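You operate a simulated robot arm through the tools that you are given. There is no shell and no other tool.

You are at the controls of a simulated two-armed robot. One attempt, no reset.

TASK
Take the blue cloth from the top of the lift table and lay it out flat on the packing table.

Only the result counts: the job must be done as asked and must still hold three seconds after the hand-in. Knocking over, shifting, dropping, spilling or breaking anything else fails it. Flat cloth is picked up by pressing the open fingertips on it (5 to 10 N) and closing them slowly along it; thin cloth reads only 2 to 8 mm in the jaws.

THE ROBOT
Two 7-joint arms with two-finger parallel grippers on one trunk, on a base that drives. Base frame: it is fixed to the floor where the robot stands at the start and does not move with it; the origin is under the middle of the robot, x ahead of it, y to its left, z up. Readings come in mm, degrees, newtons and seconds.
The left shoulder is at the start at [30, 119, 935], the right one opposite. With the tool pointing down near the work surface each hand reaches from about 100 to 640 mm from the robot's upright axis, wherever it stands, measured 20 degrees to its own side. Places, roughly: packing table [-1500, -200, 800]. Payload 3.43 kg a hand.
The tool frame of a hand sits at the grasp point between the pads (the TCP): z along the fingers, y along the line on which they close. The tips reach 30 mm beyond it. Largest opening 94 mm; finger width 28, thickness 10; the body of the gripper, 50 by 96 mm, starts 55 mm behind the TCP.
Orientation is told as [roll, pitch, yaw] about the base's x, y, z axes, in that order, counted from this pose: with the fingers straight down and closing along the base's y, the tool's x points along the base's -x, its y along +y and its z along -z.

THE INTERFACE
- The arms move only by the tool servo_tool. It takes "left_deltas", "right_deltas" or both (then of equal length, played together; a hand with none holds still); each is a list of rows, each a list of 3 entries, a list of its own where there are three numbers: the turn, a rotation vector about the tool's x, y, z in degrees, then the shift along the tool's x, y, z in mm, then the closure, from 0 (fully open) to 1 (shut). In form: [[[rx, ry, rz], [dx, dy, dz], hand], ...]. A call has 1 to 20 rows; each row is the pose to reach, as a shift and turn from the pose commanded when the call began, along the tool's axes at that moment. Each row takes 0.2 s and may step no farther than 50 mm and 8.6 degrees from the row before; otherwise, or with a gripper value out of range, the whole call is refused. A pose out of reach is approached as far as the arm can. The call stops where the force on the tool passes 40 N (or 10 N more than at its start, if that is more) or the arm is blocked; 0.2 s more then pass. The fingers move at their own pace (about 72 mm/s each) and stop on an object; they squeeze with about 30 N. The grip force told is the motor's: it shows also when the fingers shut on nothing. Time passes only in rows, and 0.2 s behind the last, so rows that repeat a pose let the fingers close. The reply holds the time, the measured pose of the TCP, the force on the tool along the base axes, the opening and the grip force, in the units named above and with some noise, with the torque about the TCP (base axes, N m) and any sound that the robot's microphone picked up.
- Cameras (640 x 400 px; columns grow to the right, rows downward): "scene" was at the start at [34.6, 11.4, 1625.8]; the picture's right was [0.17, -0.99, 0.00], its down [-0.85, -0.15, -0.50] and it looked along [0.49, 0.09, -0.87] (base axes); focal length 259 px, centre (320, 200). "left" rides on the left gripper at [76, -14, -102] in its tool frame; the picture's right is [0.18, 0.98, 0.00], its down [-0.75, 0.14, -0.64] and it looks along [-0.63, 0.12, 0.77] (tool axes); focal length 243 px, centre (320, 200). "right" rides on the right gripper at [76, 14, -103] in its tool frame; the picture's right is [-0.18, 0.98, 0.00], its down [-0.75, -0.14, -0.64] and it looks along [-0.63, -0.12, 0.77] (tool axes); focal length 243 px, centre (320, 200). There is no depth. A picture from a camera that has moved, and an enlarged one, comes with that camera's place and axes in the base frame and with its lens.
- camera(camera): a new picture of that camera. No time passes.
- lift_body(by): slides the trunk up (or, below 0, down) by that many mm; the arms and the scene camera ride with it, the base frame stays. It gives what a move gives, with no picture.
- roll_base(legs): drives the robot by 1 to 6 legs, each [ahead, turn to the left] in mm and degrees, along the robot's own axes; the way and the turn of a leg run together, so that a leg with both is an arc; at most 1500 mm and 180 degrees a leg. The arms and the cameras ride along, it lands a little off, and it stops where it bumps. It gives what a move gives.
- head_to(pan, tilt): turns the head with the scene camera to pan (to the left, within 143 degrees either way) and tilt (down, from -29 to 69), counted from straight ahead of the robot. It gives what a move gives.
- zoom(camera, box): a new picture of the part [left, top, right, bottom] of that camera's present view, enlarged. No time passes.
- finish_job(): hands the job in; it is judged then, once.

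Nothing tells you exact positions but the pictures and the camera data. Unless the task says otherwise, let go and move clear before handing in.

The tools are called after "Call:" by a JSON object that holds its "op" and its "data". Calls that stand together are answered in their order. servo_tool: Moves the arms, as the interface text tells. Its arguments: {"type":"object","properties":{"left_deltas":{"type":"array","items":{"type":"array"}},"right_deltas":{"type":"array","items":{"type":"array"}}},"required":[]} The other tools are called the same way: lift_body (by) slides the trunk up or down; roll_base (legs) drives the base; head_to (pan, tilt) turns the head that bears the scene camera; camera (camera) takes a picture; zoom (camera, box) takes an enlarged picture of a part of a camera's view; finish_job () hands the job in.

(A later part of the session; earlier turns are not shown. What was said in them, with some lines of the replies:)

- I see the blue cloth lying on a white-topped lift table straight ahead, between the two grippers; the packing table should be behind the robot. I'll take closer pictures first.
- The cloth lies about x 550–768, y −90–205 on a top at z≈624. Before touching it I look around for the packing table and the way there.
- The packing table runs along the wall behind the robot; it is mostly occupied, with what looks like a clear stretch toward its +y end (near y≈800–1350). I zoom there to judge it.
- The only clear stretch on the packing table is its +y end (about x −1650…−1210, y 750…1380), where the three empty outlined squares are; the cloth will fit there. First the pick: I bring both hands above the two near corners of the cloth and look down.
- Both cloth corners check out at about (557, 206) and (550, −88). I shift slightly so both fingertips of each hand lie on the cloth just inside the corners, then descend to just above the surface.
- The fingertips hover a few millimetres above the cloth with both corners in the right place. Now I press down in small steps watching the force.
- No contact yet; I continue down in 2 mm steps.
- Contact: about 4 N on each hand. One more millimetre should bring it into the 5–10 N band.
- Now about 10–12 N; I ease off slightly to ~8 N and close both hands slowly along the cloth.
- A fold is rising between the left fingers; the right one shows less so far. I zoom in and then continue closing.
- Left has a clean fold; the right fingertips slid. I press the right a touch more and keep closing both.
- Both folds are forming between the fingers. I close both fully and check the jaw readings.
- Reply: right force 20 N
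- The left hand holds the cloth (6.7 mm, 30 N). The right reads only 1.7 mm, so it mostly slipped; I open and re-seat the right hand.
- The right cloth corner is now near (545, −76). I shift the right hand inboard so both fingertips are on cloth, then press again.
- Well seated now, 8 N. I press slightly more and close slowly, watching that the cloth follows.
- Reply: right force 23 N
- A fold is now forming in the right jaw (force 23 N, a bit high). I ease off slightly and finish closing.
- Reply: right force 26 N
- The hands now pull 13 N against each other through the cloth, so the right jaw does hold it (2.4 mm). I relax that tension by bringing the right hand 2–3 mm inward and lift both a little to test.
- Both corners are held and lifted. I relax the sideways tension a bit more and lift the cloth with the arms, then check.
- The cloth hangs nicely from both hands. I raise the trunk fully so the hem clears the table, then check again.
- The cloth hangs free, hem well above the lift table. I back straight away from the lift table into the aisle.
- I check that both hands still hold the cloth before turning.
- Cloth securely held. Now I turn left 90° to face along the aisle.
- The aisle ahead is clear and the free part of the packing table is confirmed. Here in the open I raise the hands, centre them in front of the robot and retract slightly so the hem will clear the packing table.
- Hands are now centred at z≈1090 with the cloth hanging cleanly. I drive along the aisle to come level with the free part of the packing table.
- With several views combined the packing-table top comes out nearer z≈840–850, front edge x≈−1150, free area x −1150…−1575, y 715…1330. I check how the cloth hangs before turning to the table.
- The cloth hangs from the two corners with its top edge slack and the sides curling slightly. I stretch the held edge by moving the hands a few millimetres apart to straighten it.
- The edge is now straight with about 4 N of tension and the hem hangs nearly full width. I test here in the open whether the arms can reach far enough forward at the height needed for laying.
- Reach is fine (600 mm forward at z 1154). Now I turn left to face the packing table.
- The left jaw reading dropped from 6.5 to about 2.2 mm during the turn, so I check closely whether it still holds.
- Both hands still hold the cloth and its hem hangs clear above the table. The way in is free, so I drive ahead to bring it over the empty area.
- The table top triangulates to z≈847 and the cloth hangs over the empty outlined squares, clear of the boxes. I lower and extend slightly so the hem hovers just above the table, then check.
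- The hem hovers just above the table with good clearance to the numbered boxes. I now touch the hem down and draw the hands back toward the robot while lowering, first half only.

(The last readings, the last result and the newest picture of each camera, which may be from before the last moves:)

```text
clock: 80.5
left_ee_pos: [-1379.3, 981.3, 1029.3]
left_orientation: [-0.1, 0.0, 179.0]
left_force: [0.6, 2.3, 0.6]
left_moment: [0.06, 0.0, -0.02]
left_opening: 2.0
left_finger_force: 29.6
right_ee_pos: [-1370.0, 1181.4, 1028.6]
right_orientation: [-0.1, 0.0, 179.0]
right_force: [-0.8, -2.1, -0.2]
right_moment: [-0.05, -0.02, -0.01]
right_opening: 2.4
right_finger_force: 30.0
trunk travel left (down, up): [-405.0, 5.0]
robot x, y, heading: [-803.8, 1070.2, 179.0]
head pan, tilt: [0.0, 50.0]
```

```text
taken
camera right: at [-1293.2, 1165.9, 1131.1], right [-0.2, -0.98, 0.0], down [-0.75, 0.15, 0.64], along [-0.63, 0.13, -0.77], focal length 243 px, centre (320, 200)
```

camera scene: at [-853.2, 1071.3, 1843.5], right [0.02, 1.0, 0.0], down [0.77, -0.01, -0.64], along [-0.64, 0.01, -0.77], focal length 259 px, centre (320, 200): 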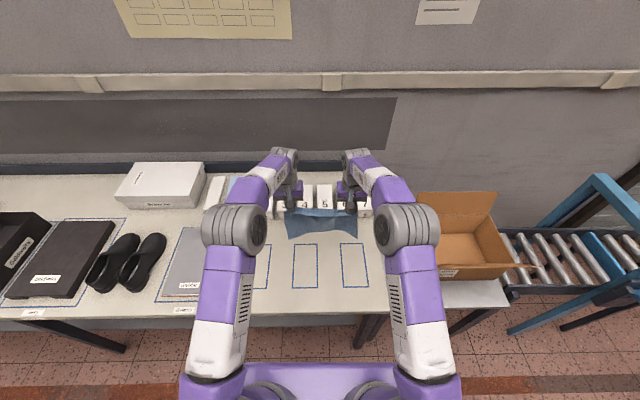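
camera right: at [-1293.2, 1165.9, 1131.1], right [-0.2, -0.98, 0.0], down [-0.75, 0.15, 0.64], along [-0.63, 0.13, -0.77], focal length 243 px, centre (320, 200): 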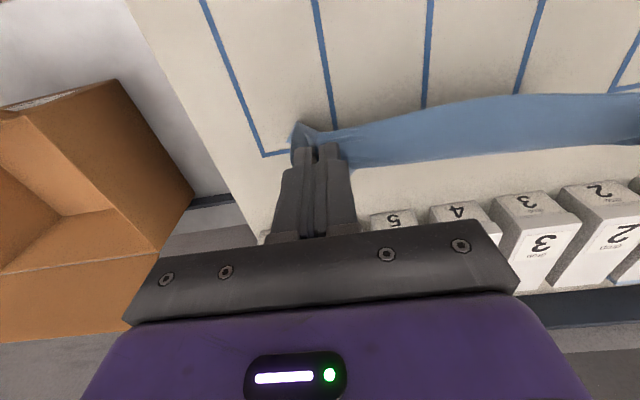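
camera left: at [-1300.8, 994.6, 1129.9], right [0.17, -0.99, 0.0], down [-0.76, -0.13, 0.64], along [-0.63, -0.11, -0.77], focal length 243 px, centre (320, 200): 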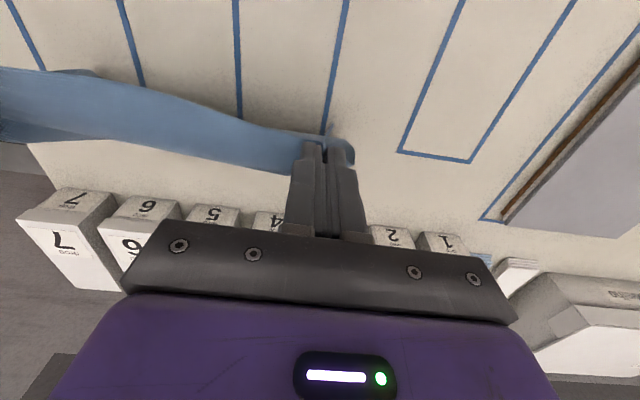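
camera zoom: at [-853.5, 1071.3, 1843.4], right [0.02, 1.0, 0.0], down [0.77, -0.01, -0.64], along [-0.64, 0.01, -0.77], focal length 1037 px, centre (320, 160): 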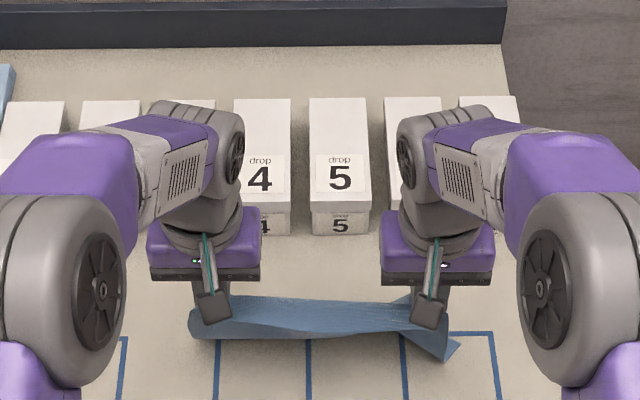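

The hem is down and staying put around x≈−1430 while the hands draw back. I continue lowering and drawing back.

Call:
{"op": "servo_tool", "data": {"left_deltas": [[[0, 0, 0], [8, 0, 6], 1], [[0, 0, 0], [15, 0, 12], 1], [[0, 0, 0], [22, 0, 18], 1], [[0, 0, 0], [29, 0, 25], 1], [[0, 0, 0], [35, 0, 31], 1], [[0, 0, 0], [41, 0, 37], 1], [[0, 0, 0], [47, 0, 44], 1], [[0, 0, 0], [53, 0, 50], 1], [[0, 0, 0], [59, 0, 56], 1], [[0, 0, 0], [65, 0, 62], 1], [[0, 0, 0], [71, 0, 69], 1], [[0, 0, 0], [76, 0, 75], 1], [[0, 0, 0], [81, 0, 81], 1], [[0, 0, 0], [86, 0, 87], 1], [[0, 0, 0], [86, 0, 87], 1]], "right_deltas": [[[0, 0, 0], [8, 0, 6], 1], [[0, 0, 0], [15, 0, 12], 1], [[0, 0, 0], [22, 0, 18], 1], [[0, 0, 0], [29, 0, 25], 1], [[0, 0, 0], [35, 0, 31], 1], [[0, 0, 0], [41, 0, 37], 1], [[0, 0, 0], [47, 0, 44], 1], [[0, 0, 0], [53, 0, 50], 1], [[0, 0, 0], [59, 0, 56], 1], [[0, 0, 0], [65, 0, 62], 1], [[0, 0, 0], [71, 0, 69], 1], [[0, 0, 0], [76, 0, 75], 1], [[0, 0, 0], [81, 0, 81], 1], [[0, 0, 0], [86, 0, 87], 1], [[0, 0, 0], [86, 0, 87], 1]]}}

Call:
{"op": "zoom", "data": {"camera": "scene", "box": [240, 180, 400, 280]}}

Call:
{"op": "camera", "data": {"camera": "left"}}

Call:
{"op": "camera", "data": {"camera": "right"}}

```text
clock: 83.7
left_ee_pos: [-1290.8, 979.4, 943.1]
left_orientation: [-0.1, 0.0, 179.0]
left_force: [0.7, 3.5, 0.6]
left_moment: [0.09, -0.02, 0.01]
left_opening: 1.8
left_finger_force: 30.1
right_ee_pos: [-1285.0, 1179.5, 939.8]
right_orientation: [0.0, 0.0, 179.1]
right_force: [0.0, -4.2, -0.3]
right_moment: [-0.11, 0.0, -0.05]
right_opening: 2.5
right_finger_force: 30.3
trunk travel left (down, up): [-405.0, 5.0]
robot x, y, heading: [-807.2, 1068.9, 179.1]
head pan, tilt: [0.0, 50.0]
```

```text
4.00 times, centred on (320, 230) of scene
camera zoom: at [-853.3, 1071.3, 1843.4], right [0.02, 1.0, 0.0], down [0.77, -0.01, -0.64], along [-0.64, 0.01, -0.77], focal length 1037 px, centre (320, 80)
```

zoom: 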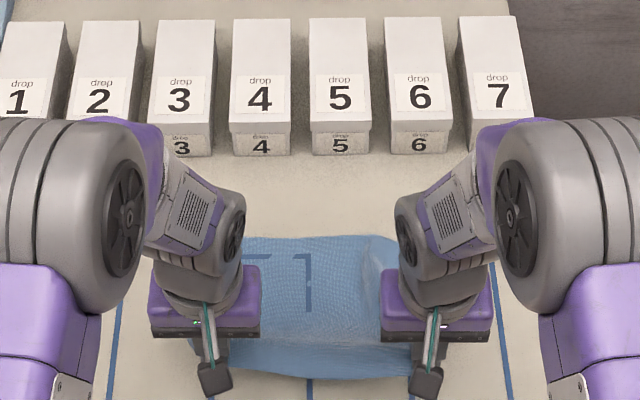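

```text
taken
camera left: at [-1213.9, 992.5, 1043.6], right [0.17, -0.99, 0.0], down [-0.76, -0.13, 0.64], along [-0.63, -0.11, -0.77], focal length 243 px, centre (320, 200)
```

left: 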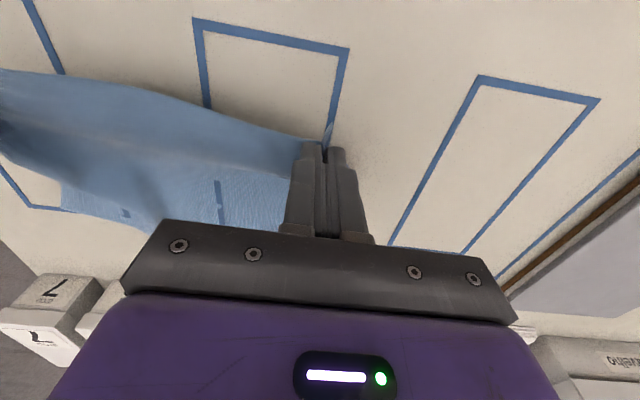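

```text
taken
camera right: at [-1207.6, 1164.7, 1043.8], right [-0.2, -0.98, 0.0], down [-0.75, 0.15, 0.64], along [-0.63, 0.13, -0.77], focal length 243 px, centre (320, 200)
```

right: 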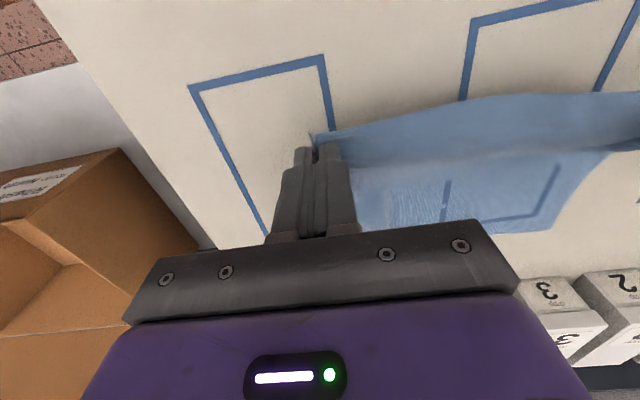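

The cloth is lying out flat behind the hands, far hem at x≈−1454. I bring the hands nearly down to the table, continuing to draw back.

Call:
{"op": "servo_tool", "data": {"left_deltas": [[[0, 0, 0], [6, 0, 8], 1], [[0, 0, 0], [12, 0, 16], 1], [[0, 0, 0], [17, 0, 24], 1], [[0, 0, 0], [22, 0, 32], 1], [[0, 0, 0], [26, 0, 40], 1], [[0, 0, 0], [30, 0, 47], 1], [[0, 0, 0], [34, 0, 53], 1], [[0, 0, 0], [38, 0, 57], 1], [[0, 0, 0], [42, 0, 59], 1], [[0, 0, 0], [42, 0, 59], 1]], "right_deltas": [[[0, 0, 0], [6, 0, 8], 1], [[0, 0, 0], [12, 0, 16], 1], [[0, 0, 0], [17, 0, 24], 1], [[0, 0, 0], [22, 0, 31], 1], [[0, 0, 0], [26, 0, 39], 1], [[0, 0, 0], [30, 0, 45], 1], [[0, 0, 0], [34, 0, 51], 1], [[0, 0, 0], [38, 0, 55], 1], [[0, 0, 0], [42, 0, 57], 1], [[0, 0, 0], [42, 0, 57], 1]]}}

Call:
{"op": "zoom", "data": {"camera": "scene", "box": [240, 190, 400, 290]}}

Call:
{"op": "camera", "data": {"camera": "left"}}

Call:
{"op": "camera", "data": {"camera": "right"}}

```text
clock: 85.9
left_ee_pos: [-1249.3, 977.4, 881.9]
left_orientation: [-0.1, 0.1, 178.9]
left_force: [0.1, 2.9, 2.8]
left_moment: [0.1, 0.01, -0.02]
left_opening: 2.1
left_finger_force: 29.8
right_ee_pos: [-1242.8, 1178.2, 884.9]
right_orientation: [0.0, 0.0, 179.0]
right_force: [-0.5, -4.2, 0.7]
right_moment: [-0.09, 0.0, -0.01]
right_opening: 2.5
right_finger_force: 30.5
trunk travel left (down, up): [-405.0, 5.0]
robot x, y, heading: [-803.9, 1069.8, 179.1]
head pan, tilt: [0.0, 50.0]
```

```text
4.00 times, centred on (320, 240) of scene
camera zoom: at [-853.1, 1071.4, 1843.5], right [0.02, 1.0, 0.0], down [0.77, -0.01, -0.64], along [-0.64, 0.01, -0.77], focal length 1037 px, centre (320, 40)
```

zoom: 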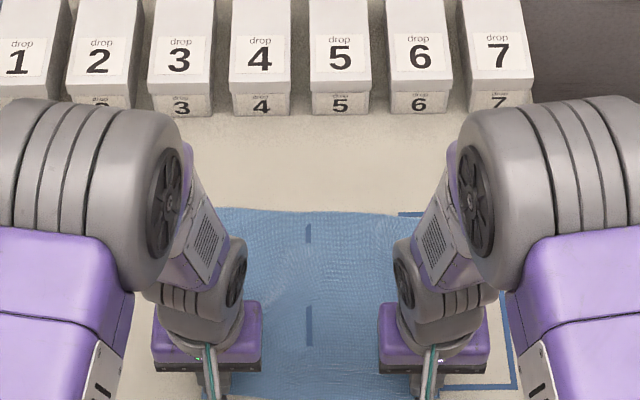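

```text
taken
camera left: at [-1171.4, 991.6, 983.6], right [0.17, -0.99, 0.0], down [-0.76, -0.13, 0.64], along [-0.63, -0.11, -0.77], focal length 243 px, centre (320, 200)
```

left: 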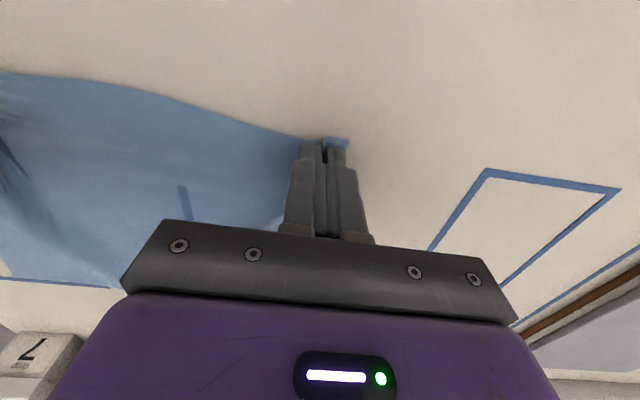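

```text
taken
camera right: at [-1165.6, 1163.6, 987.5], right [-0.2, -0.98, 0.0], down [-0.75, 0.15, 0.64], along [-0.63, 0.13, -0.77], focal length 243 px, centre (320, 200)
```

right: 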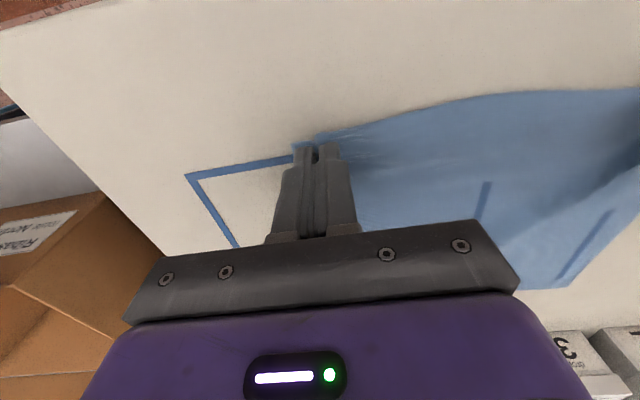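

Both hands are just about at the surface (left tip touching at z≈851). I pull back another ~14 mm to draw the cloth smooth, then inspect.

Call:
{"op": "servo_tool", "data": {"left_deltas": [[[0, 0, 0], [0, 0, -2], 1], [[0, 0, 0], [3, 0.5, -2], 1], [[0, 0, 0], [6, 1, -2], 1], [[0, 0, 0], [9, 1, -2], 1], [[0, 0, 0], [12, 1, -2], 1], [[0, 0, 0], [15, 1, -2], 1], [[0, 0, 0], [15, 1, -2], 1]], "right_deltas": [[[0, 0, 0], [0, 0, 0], 1], [[0, 0, 0], [3, -0.5, 1], 1], [[0, 0, 0], [6, -1, 1], 1], [[0, 0, 0], [9, -1, 1], 1], [[0, 0, 0], [12, -1, 1], 1], [[0, 0, 0], [15, -1, 1], 1], [[0, 0, 0], [15, -1, 1], 1]]}}

Call:
{"op": "zoom", "data": {"camera": "scene", "box": [240, 190, 400, 290]}}

Call:
{"op": "zoom", "data": {"camera": "left", "box": [200, 90, 440, 240]}}

Call:
{"op": "zoom", "data": {"camera": "right", "box": [220, 90, 460, 240]}}

```text
clock: 87.5
left_ee_pos: [-1234.4, 977.1, 884.5]
left_orientation: [-0.1, 0.0, 178.9]
left_force: [0.4, 6.2, -0.5]
left_moment: [0.19, -0.01, -0.07]
left_opening: 2.0
left_finger_force: 30.1
right_ee_pos: [-1227.7, 1179.1, 883.6]
right_orientation: [0.1, 0.0, 179.0]
right_force: [-0.5, -7.0, 0.2]
right_moment: [-0.17, 0.02, -0.03]
right_opening: 2.8
right_finger_force: 29.8
trunk travel left (down, up): [-405.0, 5.0]
robot x, y, heading: [-806.3, 1070.8, 179.0]
head pan, tilt: [0.0, 50.0]
```

```text
4.00 times, centred on (320, 240) of scene
camera zoom: at [-853.3, 1071.3, 1843.4], right [0.02, 1.0, 0.0], down [0.77, -0.01, -0.64], along [-0.64, 0.01, -0.77], focal length 1037 px, centre (320, 40)
```

zoom: 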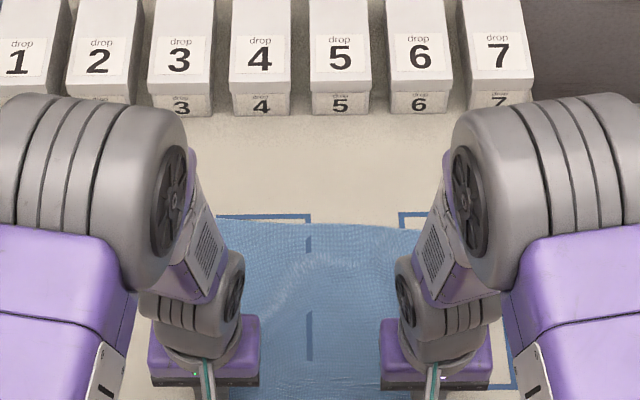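

```text
2.67 times, centred on (320, 165) of left
camera zoom: at [-1156.9, 990.4, 986.7], right [0.17, -0.99, 0.0], down [-0.76, -0.13, 0.64], along [-0.63, -0.11, -0.77], focal length 647 px, centre (320, 293)
```

zoom: 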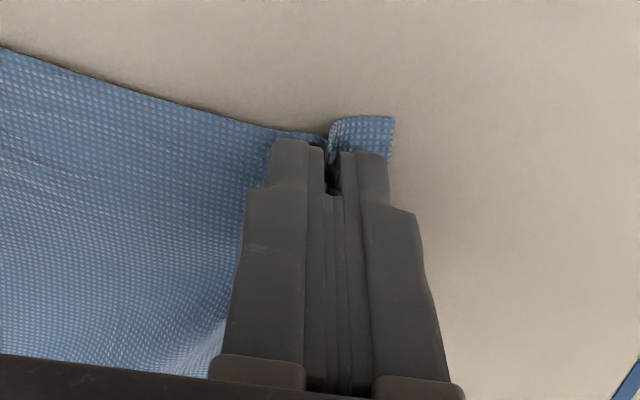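

```text
2.67 times, centred on (340, 165) of right
camera zoom: at [-1150.8, 1164.2, 986.7], right [-0.2, -0.98, 0.0], down [-0.75, 0.15, 0.64], along [-0.63, 0.13, -0.77], focal length 647 px, centre (267, 293)
```

zoom: 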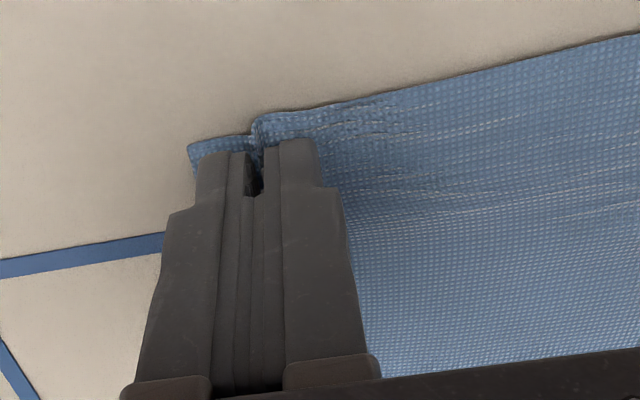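

The cloth follows and lies flat with the flaps neat. I now press both hands lightly on the table before opening.

Call:
{"op": "servo_tool", "data": {"left_deltas": [[[0, 0, 0], [0, 0, 1.5], 1], [[0, 0, 0], [0, -1, 2.5], 1], [[0, 0, 0], [0, -1, 2.5], 1]], "right_deltas": [[[0, 0, 0], [0, 0, 1.5], 1], [[0, 0, 0], [0, 1, 2.5], 1], [[0, 0, 0], [0, 1, 2.5], 1]]}}

```text
clock: 88.3
left_ee_pos: [-1235.3, 977.5, 881.9]
left_orientation: [0.0, 0.1, 179.0]
left_force: [0.2, 5.6, 2.3]
left_moment: [0.14, -0.01, -0.06]
left_opening: 2.0
left_finger_force: 30.1
right_ee_pos: [-1227.4, 1177.7, 882.8]
right_orientation: [0.0, 0.0, 179.1]
right_force: [-0.8, -4.1, 5.2]
right_moment: [-0.13, 0.04, -0.03]
right_opening: 2.4
right_finger_force: 29.6
trunk travel left (down, up): [-405.0, 5.0]
robot x, y, heading: [-801.3, 1069.3, 179.0]
head pan, tilt: [0.0, 50.0]
```

Contact on both sides (2–5 N). I press slightly more and open slowly while sliding each hand outward, so the outer finger spreads the corner flap back out.

Call:
{"op": "servo_tool", "data": {"left_deltas": [[[0, 0, 0], [0, 0, 0.8], 1], [[0, 0, 0], [0, 0.4, 0.8], 0.97], [[0, 0, 0], [0, 1.8, 0.8], 0.94], [[0, 0, 0], [0, 3.2, 0.8], 0.91], [[0, 0, 0], [0, 4.6, 0.8], 0.88], [[0, 0, 0], [0, 6, 0.8], 0.85], [[0, 0, 0], [0, 7.5, 0.8], 0.82], [[0, 0, 0], [0, 8.9, 0.8], 0.79], [[0, 0, 0], [0, 10.3, 0.8], 0.76]], "right_deltas": [[[0, 0, 0], [0, 0, 0.4], 1], [[0, 0, 0], [0, -0.4, 0.4], 0.97], [[0, 0, 0], [0, -1.8, 0.4], 0.94], [[0, 0, 0], [0, -3.2, 0.4], 0.91], [[0, 0, 0], [0, -4.6, 0.4], 0.88], [[0, 0, 0], [0, -6, 0.4], 0.85], [[0, 0, 0], [0, -7.5, 0.4], 0.82], [[0, 0, 0], [0, -8.9, 0.4], 0.79], [[0, 0, 0], [0, -10.3, 0.4], 0.76]]}}

Call:
{"op": "zoom", "data": {"camera": "left", "box": [200, 90, 440, 240]}}

Call:
{"op": "zoom", "data": {"camera": "right", "box": [220, 90, 460, 240]}}

```text
clock: 90.3
left_ee_pos: [-1233.1, 966.6, 882.8]
left_orientation: [-0.1, -0.1, 179.0]
left_force: [-0.3, -0.1, 0.9]
left_moment: [-0.03, -0.02, 0.01]
left_opening: 22.8
left_finger_force: 0.1
right_ee_pos: [-1225.9, 1186.1, 881.1]
right_orientation: [0.1, -0.2, 179.0]
right_force: [-1.7, -4.3, 20.2]
right_moment: [0.05, -0.01, -0.02]
right_opening: 21.8
right_finger_force: 0.0
trunk travel left (down, up): [-405.0, 5.0]
robot x, y, heading: [-802.7, 1072.1, 179.1]
head pan, tilt: [0.0, 50.0]
```

```text
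2.67 times, centred on (320, 165) of left
camera zoom: at [-1156.0, 980.0, 983.6], right [0.17, -0.99, 0.0], down [-0.76, -0.13, 0.64], along [-0.63, -0.11, -0.77], focal length 647 px, centre (320, 293)
```

zoom: 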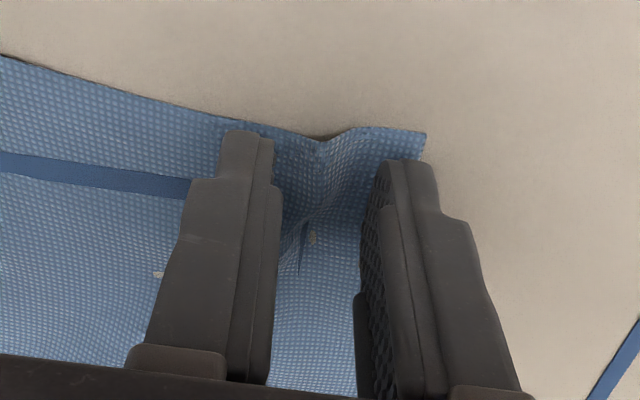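

```text
2.67 times, centred on (340, 165) of right
camera zoom: at [-1149.8, 1171.9, 983.7], right [-0.2, -0.98, 0.0], down [-0.75, 0.15, 0.64], along [-0.63, 0.13, -0.76], focal length 647 px, centre (267, 293)
```

zoom: 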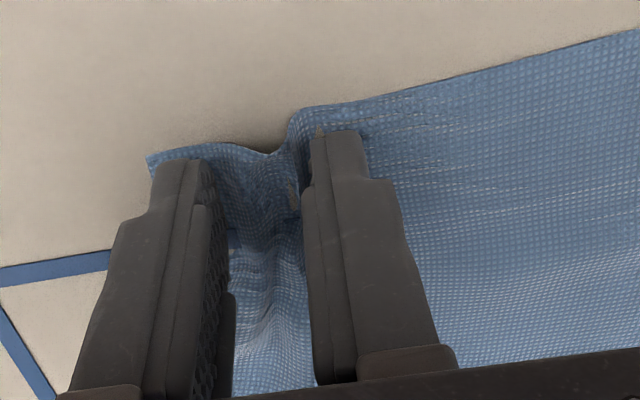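

The folds are opening out nicely. I even out the contact forces (left a bit more, right a bit less) and keep spreading.

Call:
{"op": "servo_tool", "data": {"left_deltas": [[[0, 0, 0], [0, 0, 0.9], 0.76], [[0, 0, 0], [0, 1.4, 0.9], 0.73], [[0, 0, 0], [0, 2.8, 0.9], 0.7], [[0, 0, 0], [0, 4.2, 0.9], 0.67], [[0, 0, 0], [0, 5.6, 0.9], 0.64], [[0, 0, 0], [0, 7, 0.9], 0.61], [[0, 0, 0], [0, 8.4, 0.9], 0.58], [[0, 0, 0], [0, 9.8, 0.9], 0.55]], "right_deltas": [[[0, 0, 0], [0, 0, -0.9], 0.76], [[0, 0, 0], [0, -1.4, -0.9], 0.73], [[0, 0, 0], [0, -2.8, -0.9], 0.7], [[0, 0, 0], [0, -4.2, -0.9], 0.67], [[0, 0, 0], [0, -5.6, -0.9], 0.64], [[0, 0, 0], [0, -7, -0.9], 0.61], [[0, 0, 0], [0, -8.4, -0.9], 0.58], [[0, 0, 0], [0, -9.8, -0.9], 0.55]]}}

Call:
{"op": "zoom", "data": {"camera": "left", "box": [200, 90, 440, 240]}}

Call:
{"op": "zoom", "data": {"camera": "right", "box": [220, 90, 460, 240]}}

```text
clock: 92.1
left_ee_pos: [-1234.7, 957.8, 881.0]
left_orientation: [-0.1, -0.1, 178.9]
left_force: [2.0, 3.6, 7.4]
left_moment: [0.04, -0.01, 0.01]
left_opening: 40.9
left_finger_force: 0.0
right_ee_pos: [-1226.9, 1198.1, 880.6]
right_orientation: [0.2, 0.0, 179.0]
right_force: [-0.9, -3.9, 3.9]
right_moment: [-0.03, 0.01, -0.01]
right_opening: 42.0
right_finger_force: 0.0
trunk travel left (down, up): [-405.0, 5.0]
robot x, y, heading: [-805.2, 1070.2, 178.8]
head pan, tilt: [0.0, 50.0]
```

```text
2.67 times, centred on (320, 165) of left
camera zoom: at [-1157.3, 971.5, 982.9], right [0.17, -0.99, 0.0], down [-0.76, -0.13, 0.64], along [-0.63, -0.11, -0.77], focal length 647 px, centre (320, 293)
```

zoom: 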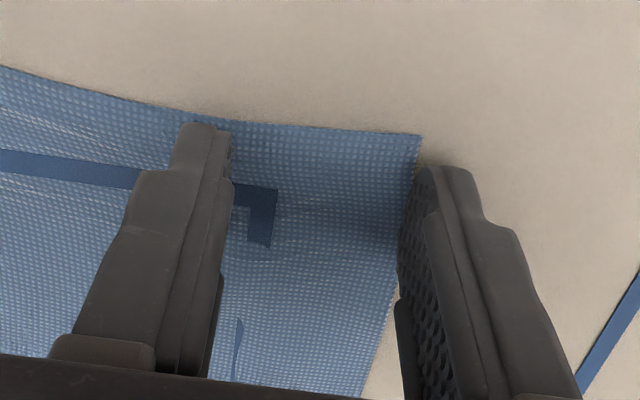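

```text
2.67 times, centred on (340, 165) of right
camera zoom: at [-1149.7, 1183.8, 984.0], right [-0.2, -0.98, 0.0], down [-0.75, 0.15, 0.64], along [-0.63, 0.13, -0.77], focal length 647 px, centre (267, 293)
```

zoom: 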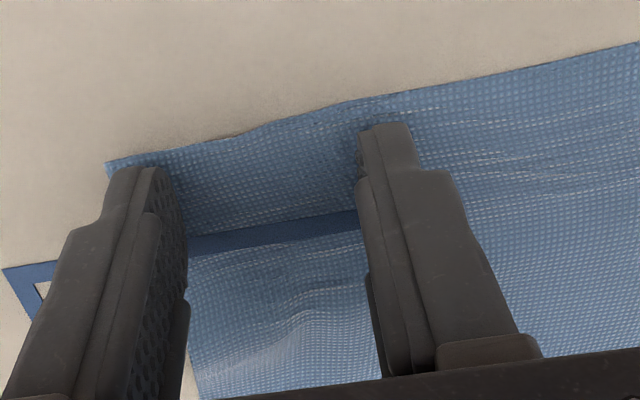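

Both corners are spread flat. I lift the hands straight up off the cloth and then inspect the whole cloth.

Call:
{"op": "servo_tool", "data": {"left_deltas": [[[0, 0, 0], [0, 0, -3], 0.55], [[0, 0, 0], [0, 0, -8], 0.55], [[0, 0, 0], [0, 0, -18], 0.55], [[0, 0, 0], [0, 0, -33], 0.55], [[0, 0, 0], [0, 0, -50], 0.55], [[0, 0, 0], [0, 0, -70], 0.55], [[0, 0, 0], [0, 0, -95], 0.55], [[0, 0, 0], [0, 0, -120], 0.55], [[0, 0, 0], [0, 0, -150], 0.55], [[0, 0, 0], [0, 0, -180], 0.55], [[0, 0, 0], [0, 0, -180], 0.55]], "right_deltas": [[[0, 0, 0], [0, 0, -3], 0.55], [[0, 0, 0], [0, 0, -8], 0.55], [[0, 0, 0], [0, 0, -18], 0.55], [[0, 0, 0], [0, 0, -33], 0.55], [[0, 0, 0], [0, 0, -50], 0.55], [[0, 0, 0], [0, 0, -70], 0.55], [[0, 0, 0], [0, 0, -95], 0.55], [[0, 0, 0], [0, 0, -120], 0.55], [[0, 0, 0], [0, 0, -150], 0.55], [[0, 0, 0], [0, 0, -180], 0.55], [[0, 0, 0], [0, 0, -180], 0.55]]}}

Call:
{"op": "camera", "data": {"camera": "scene"}}

Call:
{"op": "camera", "data": {"camera": "left"}}

Call:
{"op": "camera", "data": {"camera": "right"}}

```text
clock: 94.5
left_ee_pos: [-1237.5, 958.2, 1060.7]
left_orientation: [0.0, 0.1, 179.0]
left_force: [0.3, 0.0, 1.1]
left_moment: [-0.01, 0.02, -0.02]
left_opening: 42.4
left_finger_force: 0.0
right_ee_pos: [-1227.4, 1198.4, 1062.9]
right_orientation: [0.0, 0.0, 179.0]
right_force: [-0.2, 0.2, -0.2]
right_moment: [0.0, 0.0, 0.02]
right_opening: 42.2
right_finger_force: 0.1
trunk travel left (down, up): [-405.0, 5.0]
robot x, y, heading: [-806.1, 1070.0, 178.9]
head pan, tilt: [0.0, 50.0]
```

```text
taken
camera scene: at [-854.4, 1071.3, 1843.4], right [0.02, 1.0, 0.0], down [0.77, -0.01, -0.64], along [-0.64, 0.01, -0.77], focal length 259 px, centre (320, 200)
```

scene: 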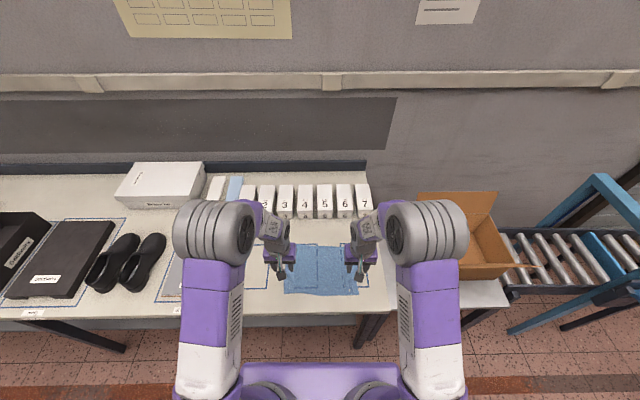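

```text
taken
camera left: at [-1158.9, 971.0, 1163.2], right [0.17, -0.99, 0.0], down [-0.76, -0.13, 0.64], along [-0.63, -0.11, -0.77], focal length 243 px, centre (320, 200)
```

left: 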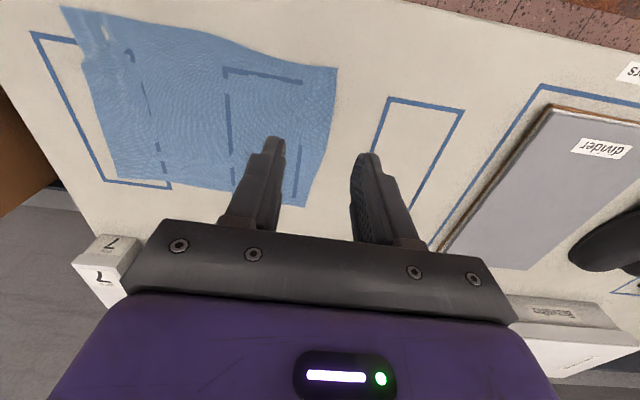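

```text
taken
camera right: at [-1150.6, 1184.3, 1164.6], right [-0.2, -0.98, 0.0], down [-0.75, 0.15, 0.64], along [-0.63, 0.13, -0.77], focal length 243 px, centre (320, 200)
```

right: 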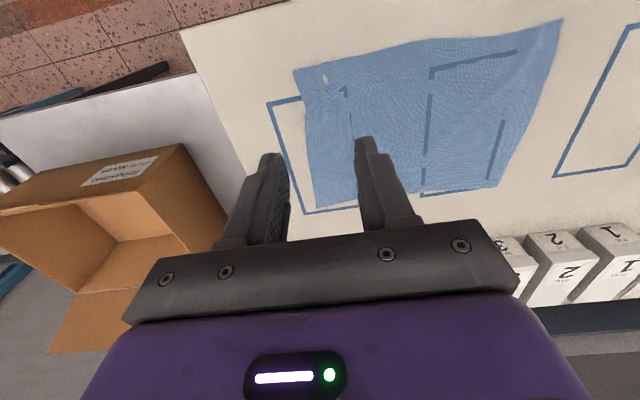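

The cloth looks spread out flat. I zoom in for remaining wrinkles or folded corners.

Call:
{"op": "zoom", "data": {"camera": "scene", "box": [260, 220, 380, 310]}}

Call:
{"op": "zoom", "data": {"camera": "left", "box": [40, 0, 360, 210]}}

Call:
{"op": "zoom", "data": {"camera": "right", "box": [260, 0, 580, 210]}}

```text
4.44 times, centred on (320, 265) of scene
camera zoom: at [-854.4, 1071.3, 1843.4], right [0.02, 1.0, 0.0], down [0.77, -0.01, -0.64], along [-0.64, 0.01, -0.77], focal length 1153 px, centre (320, -89)
```

zoom: 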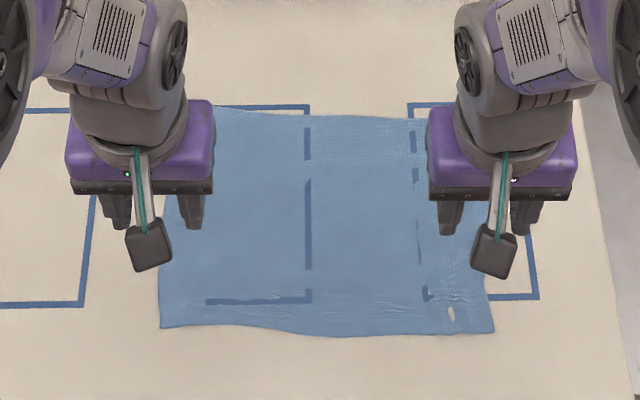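

```text
1.90 times, centred on (200, 105) of left
camera zoom: at [-1158.9, 971.0, 1163.2], right [0.17, -0.99, 0.0], down [-0.76, -0.13, 0.64], along [-0.63, -0.11, -0.77], focal length 462 px, centre (549, 381)
```

zoom: 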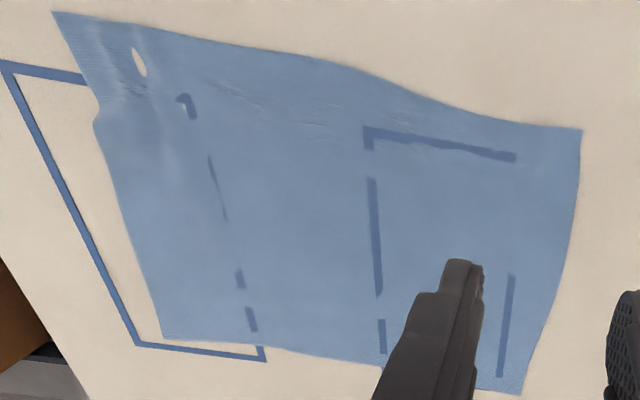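

```text
1.90 times, centred on (420, 105) of right
camera zoom: at [-1150.6, 1184.3, 1164.6], right [-0.2, -0.98, 0.0], down [-0.75, 0.15, 0.64], along [-0.63, 0.13, -0.77], focal length 462 px, centre (130, 381)
```

zoom: 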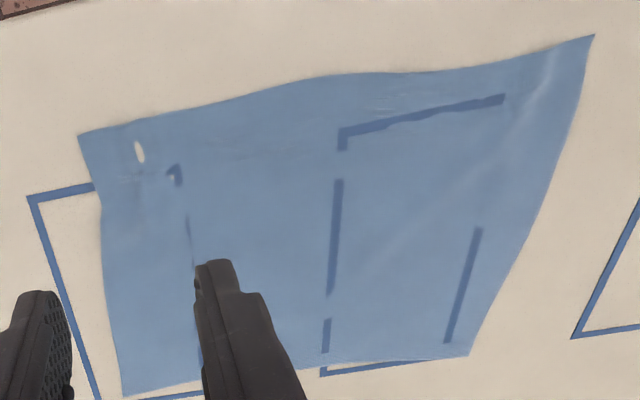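

Measured corners give about 291–297 × 217 mm, i.e. the cloth is fully spread with no folded corner, well inside the table and clear of everything. I back the robot away and take a final look.

Call:
{"op": "roll_base", "data": {"legs": [[-350, 0]]}}

Call:
{"op": "camera", "data": {"camera": "scene"}}

Call:
{"op": "zoom", "data": {"camera": "scene", "box": [240, 150, 400, 250]}}

```text
clock: 96.7
left_ee_pos: [-887.3, 953.3, 1060.8]
left_orientation: [0.0, 0.0, 178.7]
left_force: [-0.6, -0.1, -0.2]
left_moment: [-0.01, -0.03, 0.01]
left_opening: 42.3
left_finger_force: 0.0
right_ee_pos: [-877.5, 1194.0, 1061.6]
right_orientation: [0.1, 0.0, 178.7]
right_force: [-0.4, -0.2, -0.9]
right_moment: [-0.01, 0.0, 0.04]
right_opening: 42.2
right_finger_force: 0.1
trunk travel left (down, up): [-405.0, 5.0]
robot x, y, heading: [-457.4, 1064.3, 179.0]
head pan, tilt: [0.0, 50.0]
```

```text
taken
camera scene: at [-504.5, 1064.5, 1843.4], right [0.02, 1.0, 0.0], down [0.77, -0.02, -0.64], along [-0.64, 0.01, -0.77], focal length 259 px, centre (320, 200)
```

scene: 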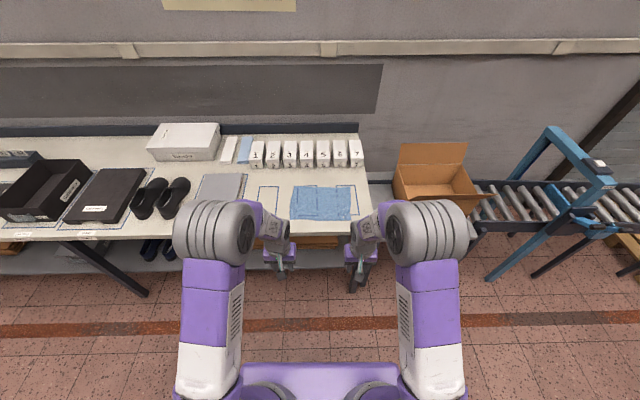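

```text
4.00 times, centred on (320, 200) of scene
camera zoom: at [-504.5, 1064.5, 1843.4], right [0.02, 1.0, 0.0], down [0.77, -0.02, -0.64], along [-0.64, 0.01, -0.77], focal length 1037 px, centre (320, 200)
```

zoom: 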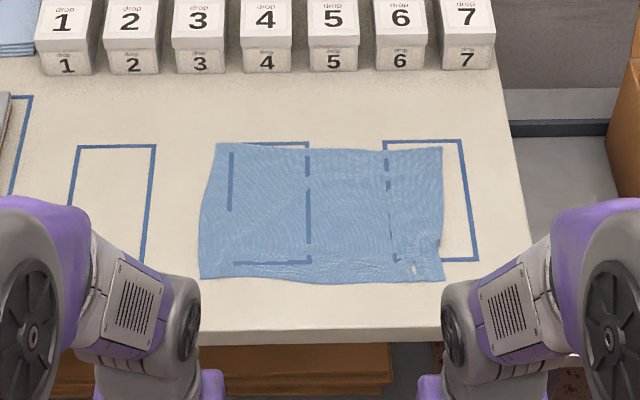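

The cloth lies flat and fully spread on the packing table, clear of the table edges and of all other items. Both hands are open and well away, and nothing else in view has moved, so I hand the job in.

Call:
{"op": "finish_job", "data": {}}

```text
The job is handed in.
```

I moved the blue cloth from the lift table to the packing table, and it now lies flat and fully spread. I've handed the job in; the result of the judging has not come back.

- **Placement:** The cloth is on the clear stretch at the packing table's right end, as seen from the aisle. It lies over the empty outlined squares, in front of the numbered boxes and clear of the table edges.
- **Flatness:** Measured from the pictures, it spans about 291–297 by 217 mm. That matches its size on the lift table, so no corner is folded under. A slight wrinkle remains at the near right corner.
- **Surroundings:** The robot did not bump into anything, and nothing else looks shifted in the last picture of the packing table. I did not take another look at the lift table after leaving it.
- **Hands:** Both grippers are open, and the robot has backed about 350 mm away from the table.
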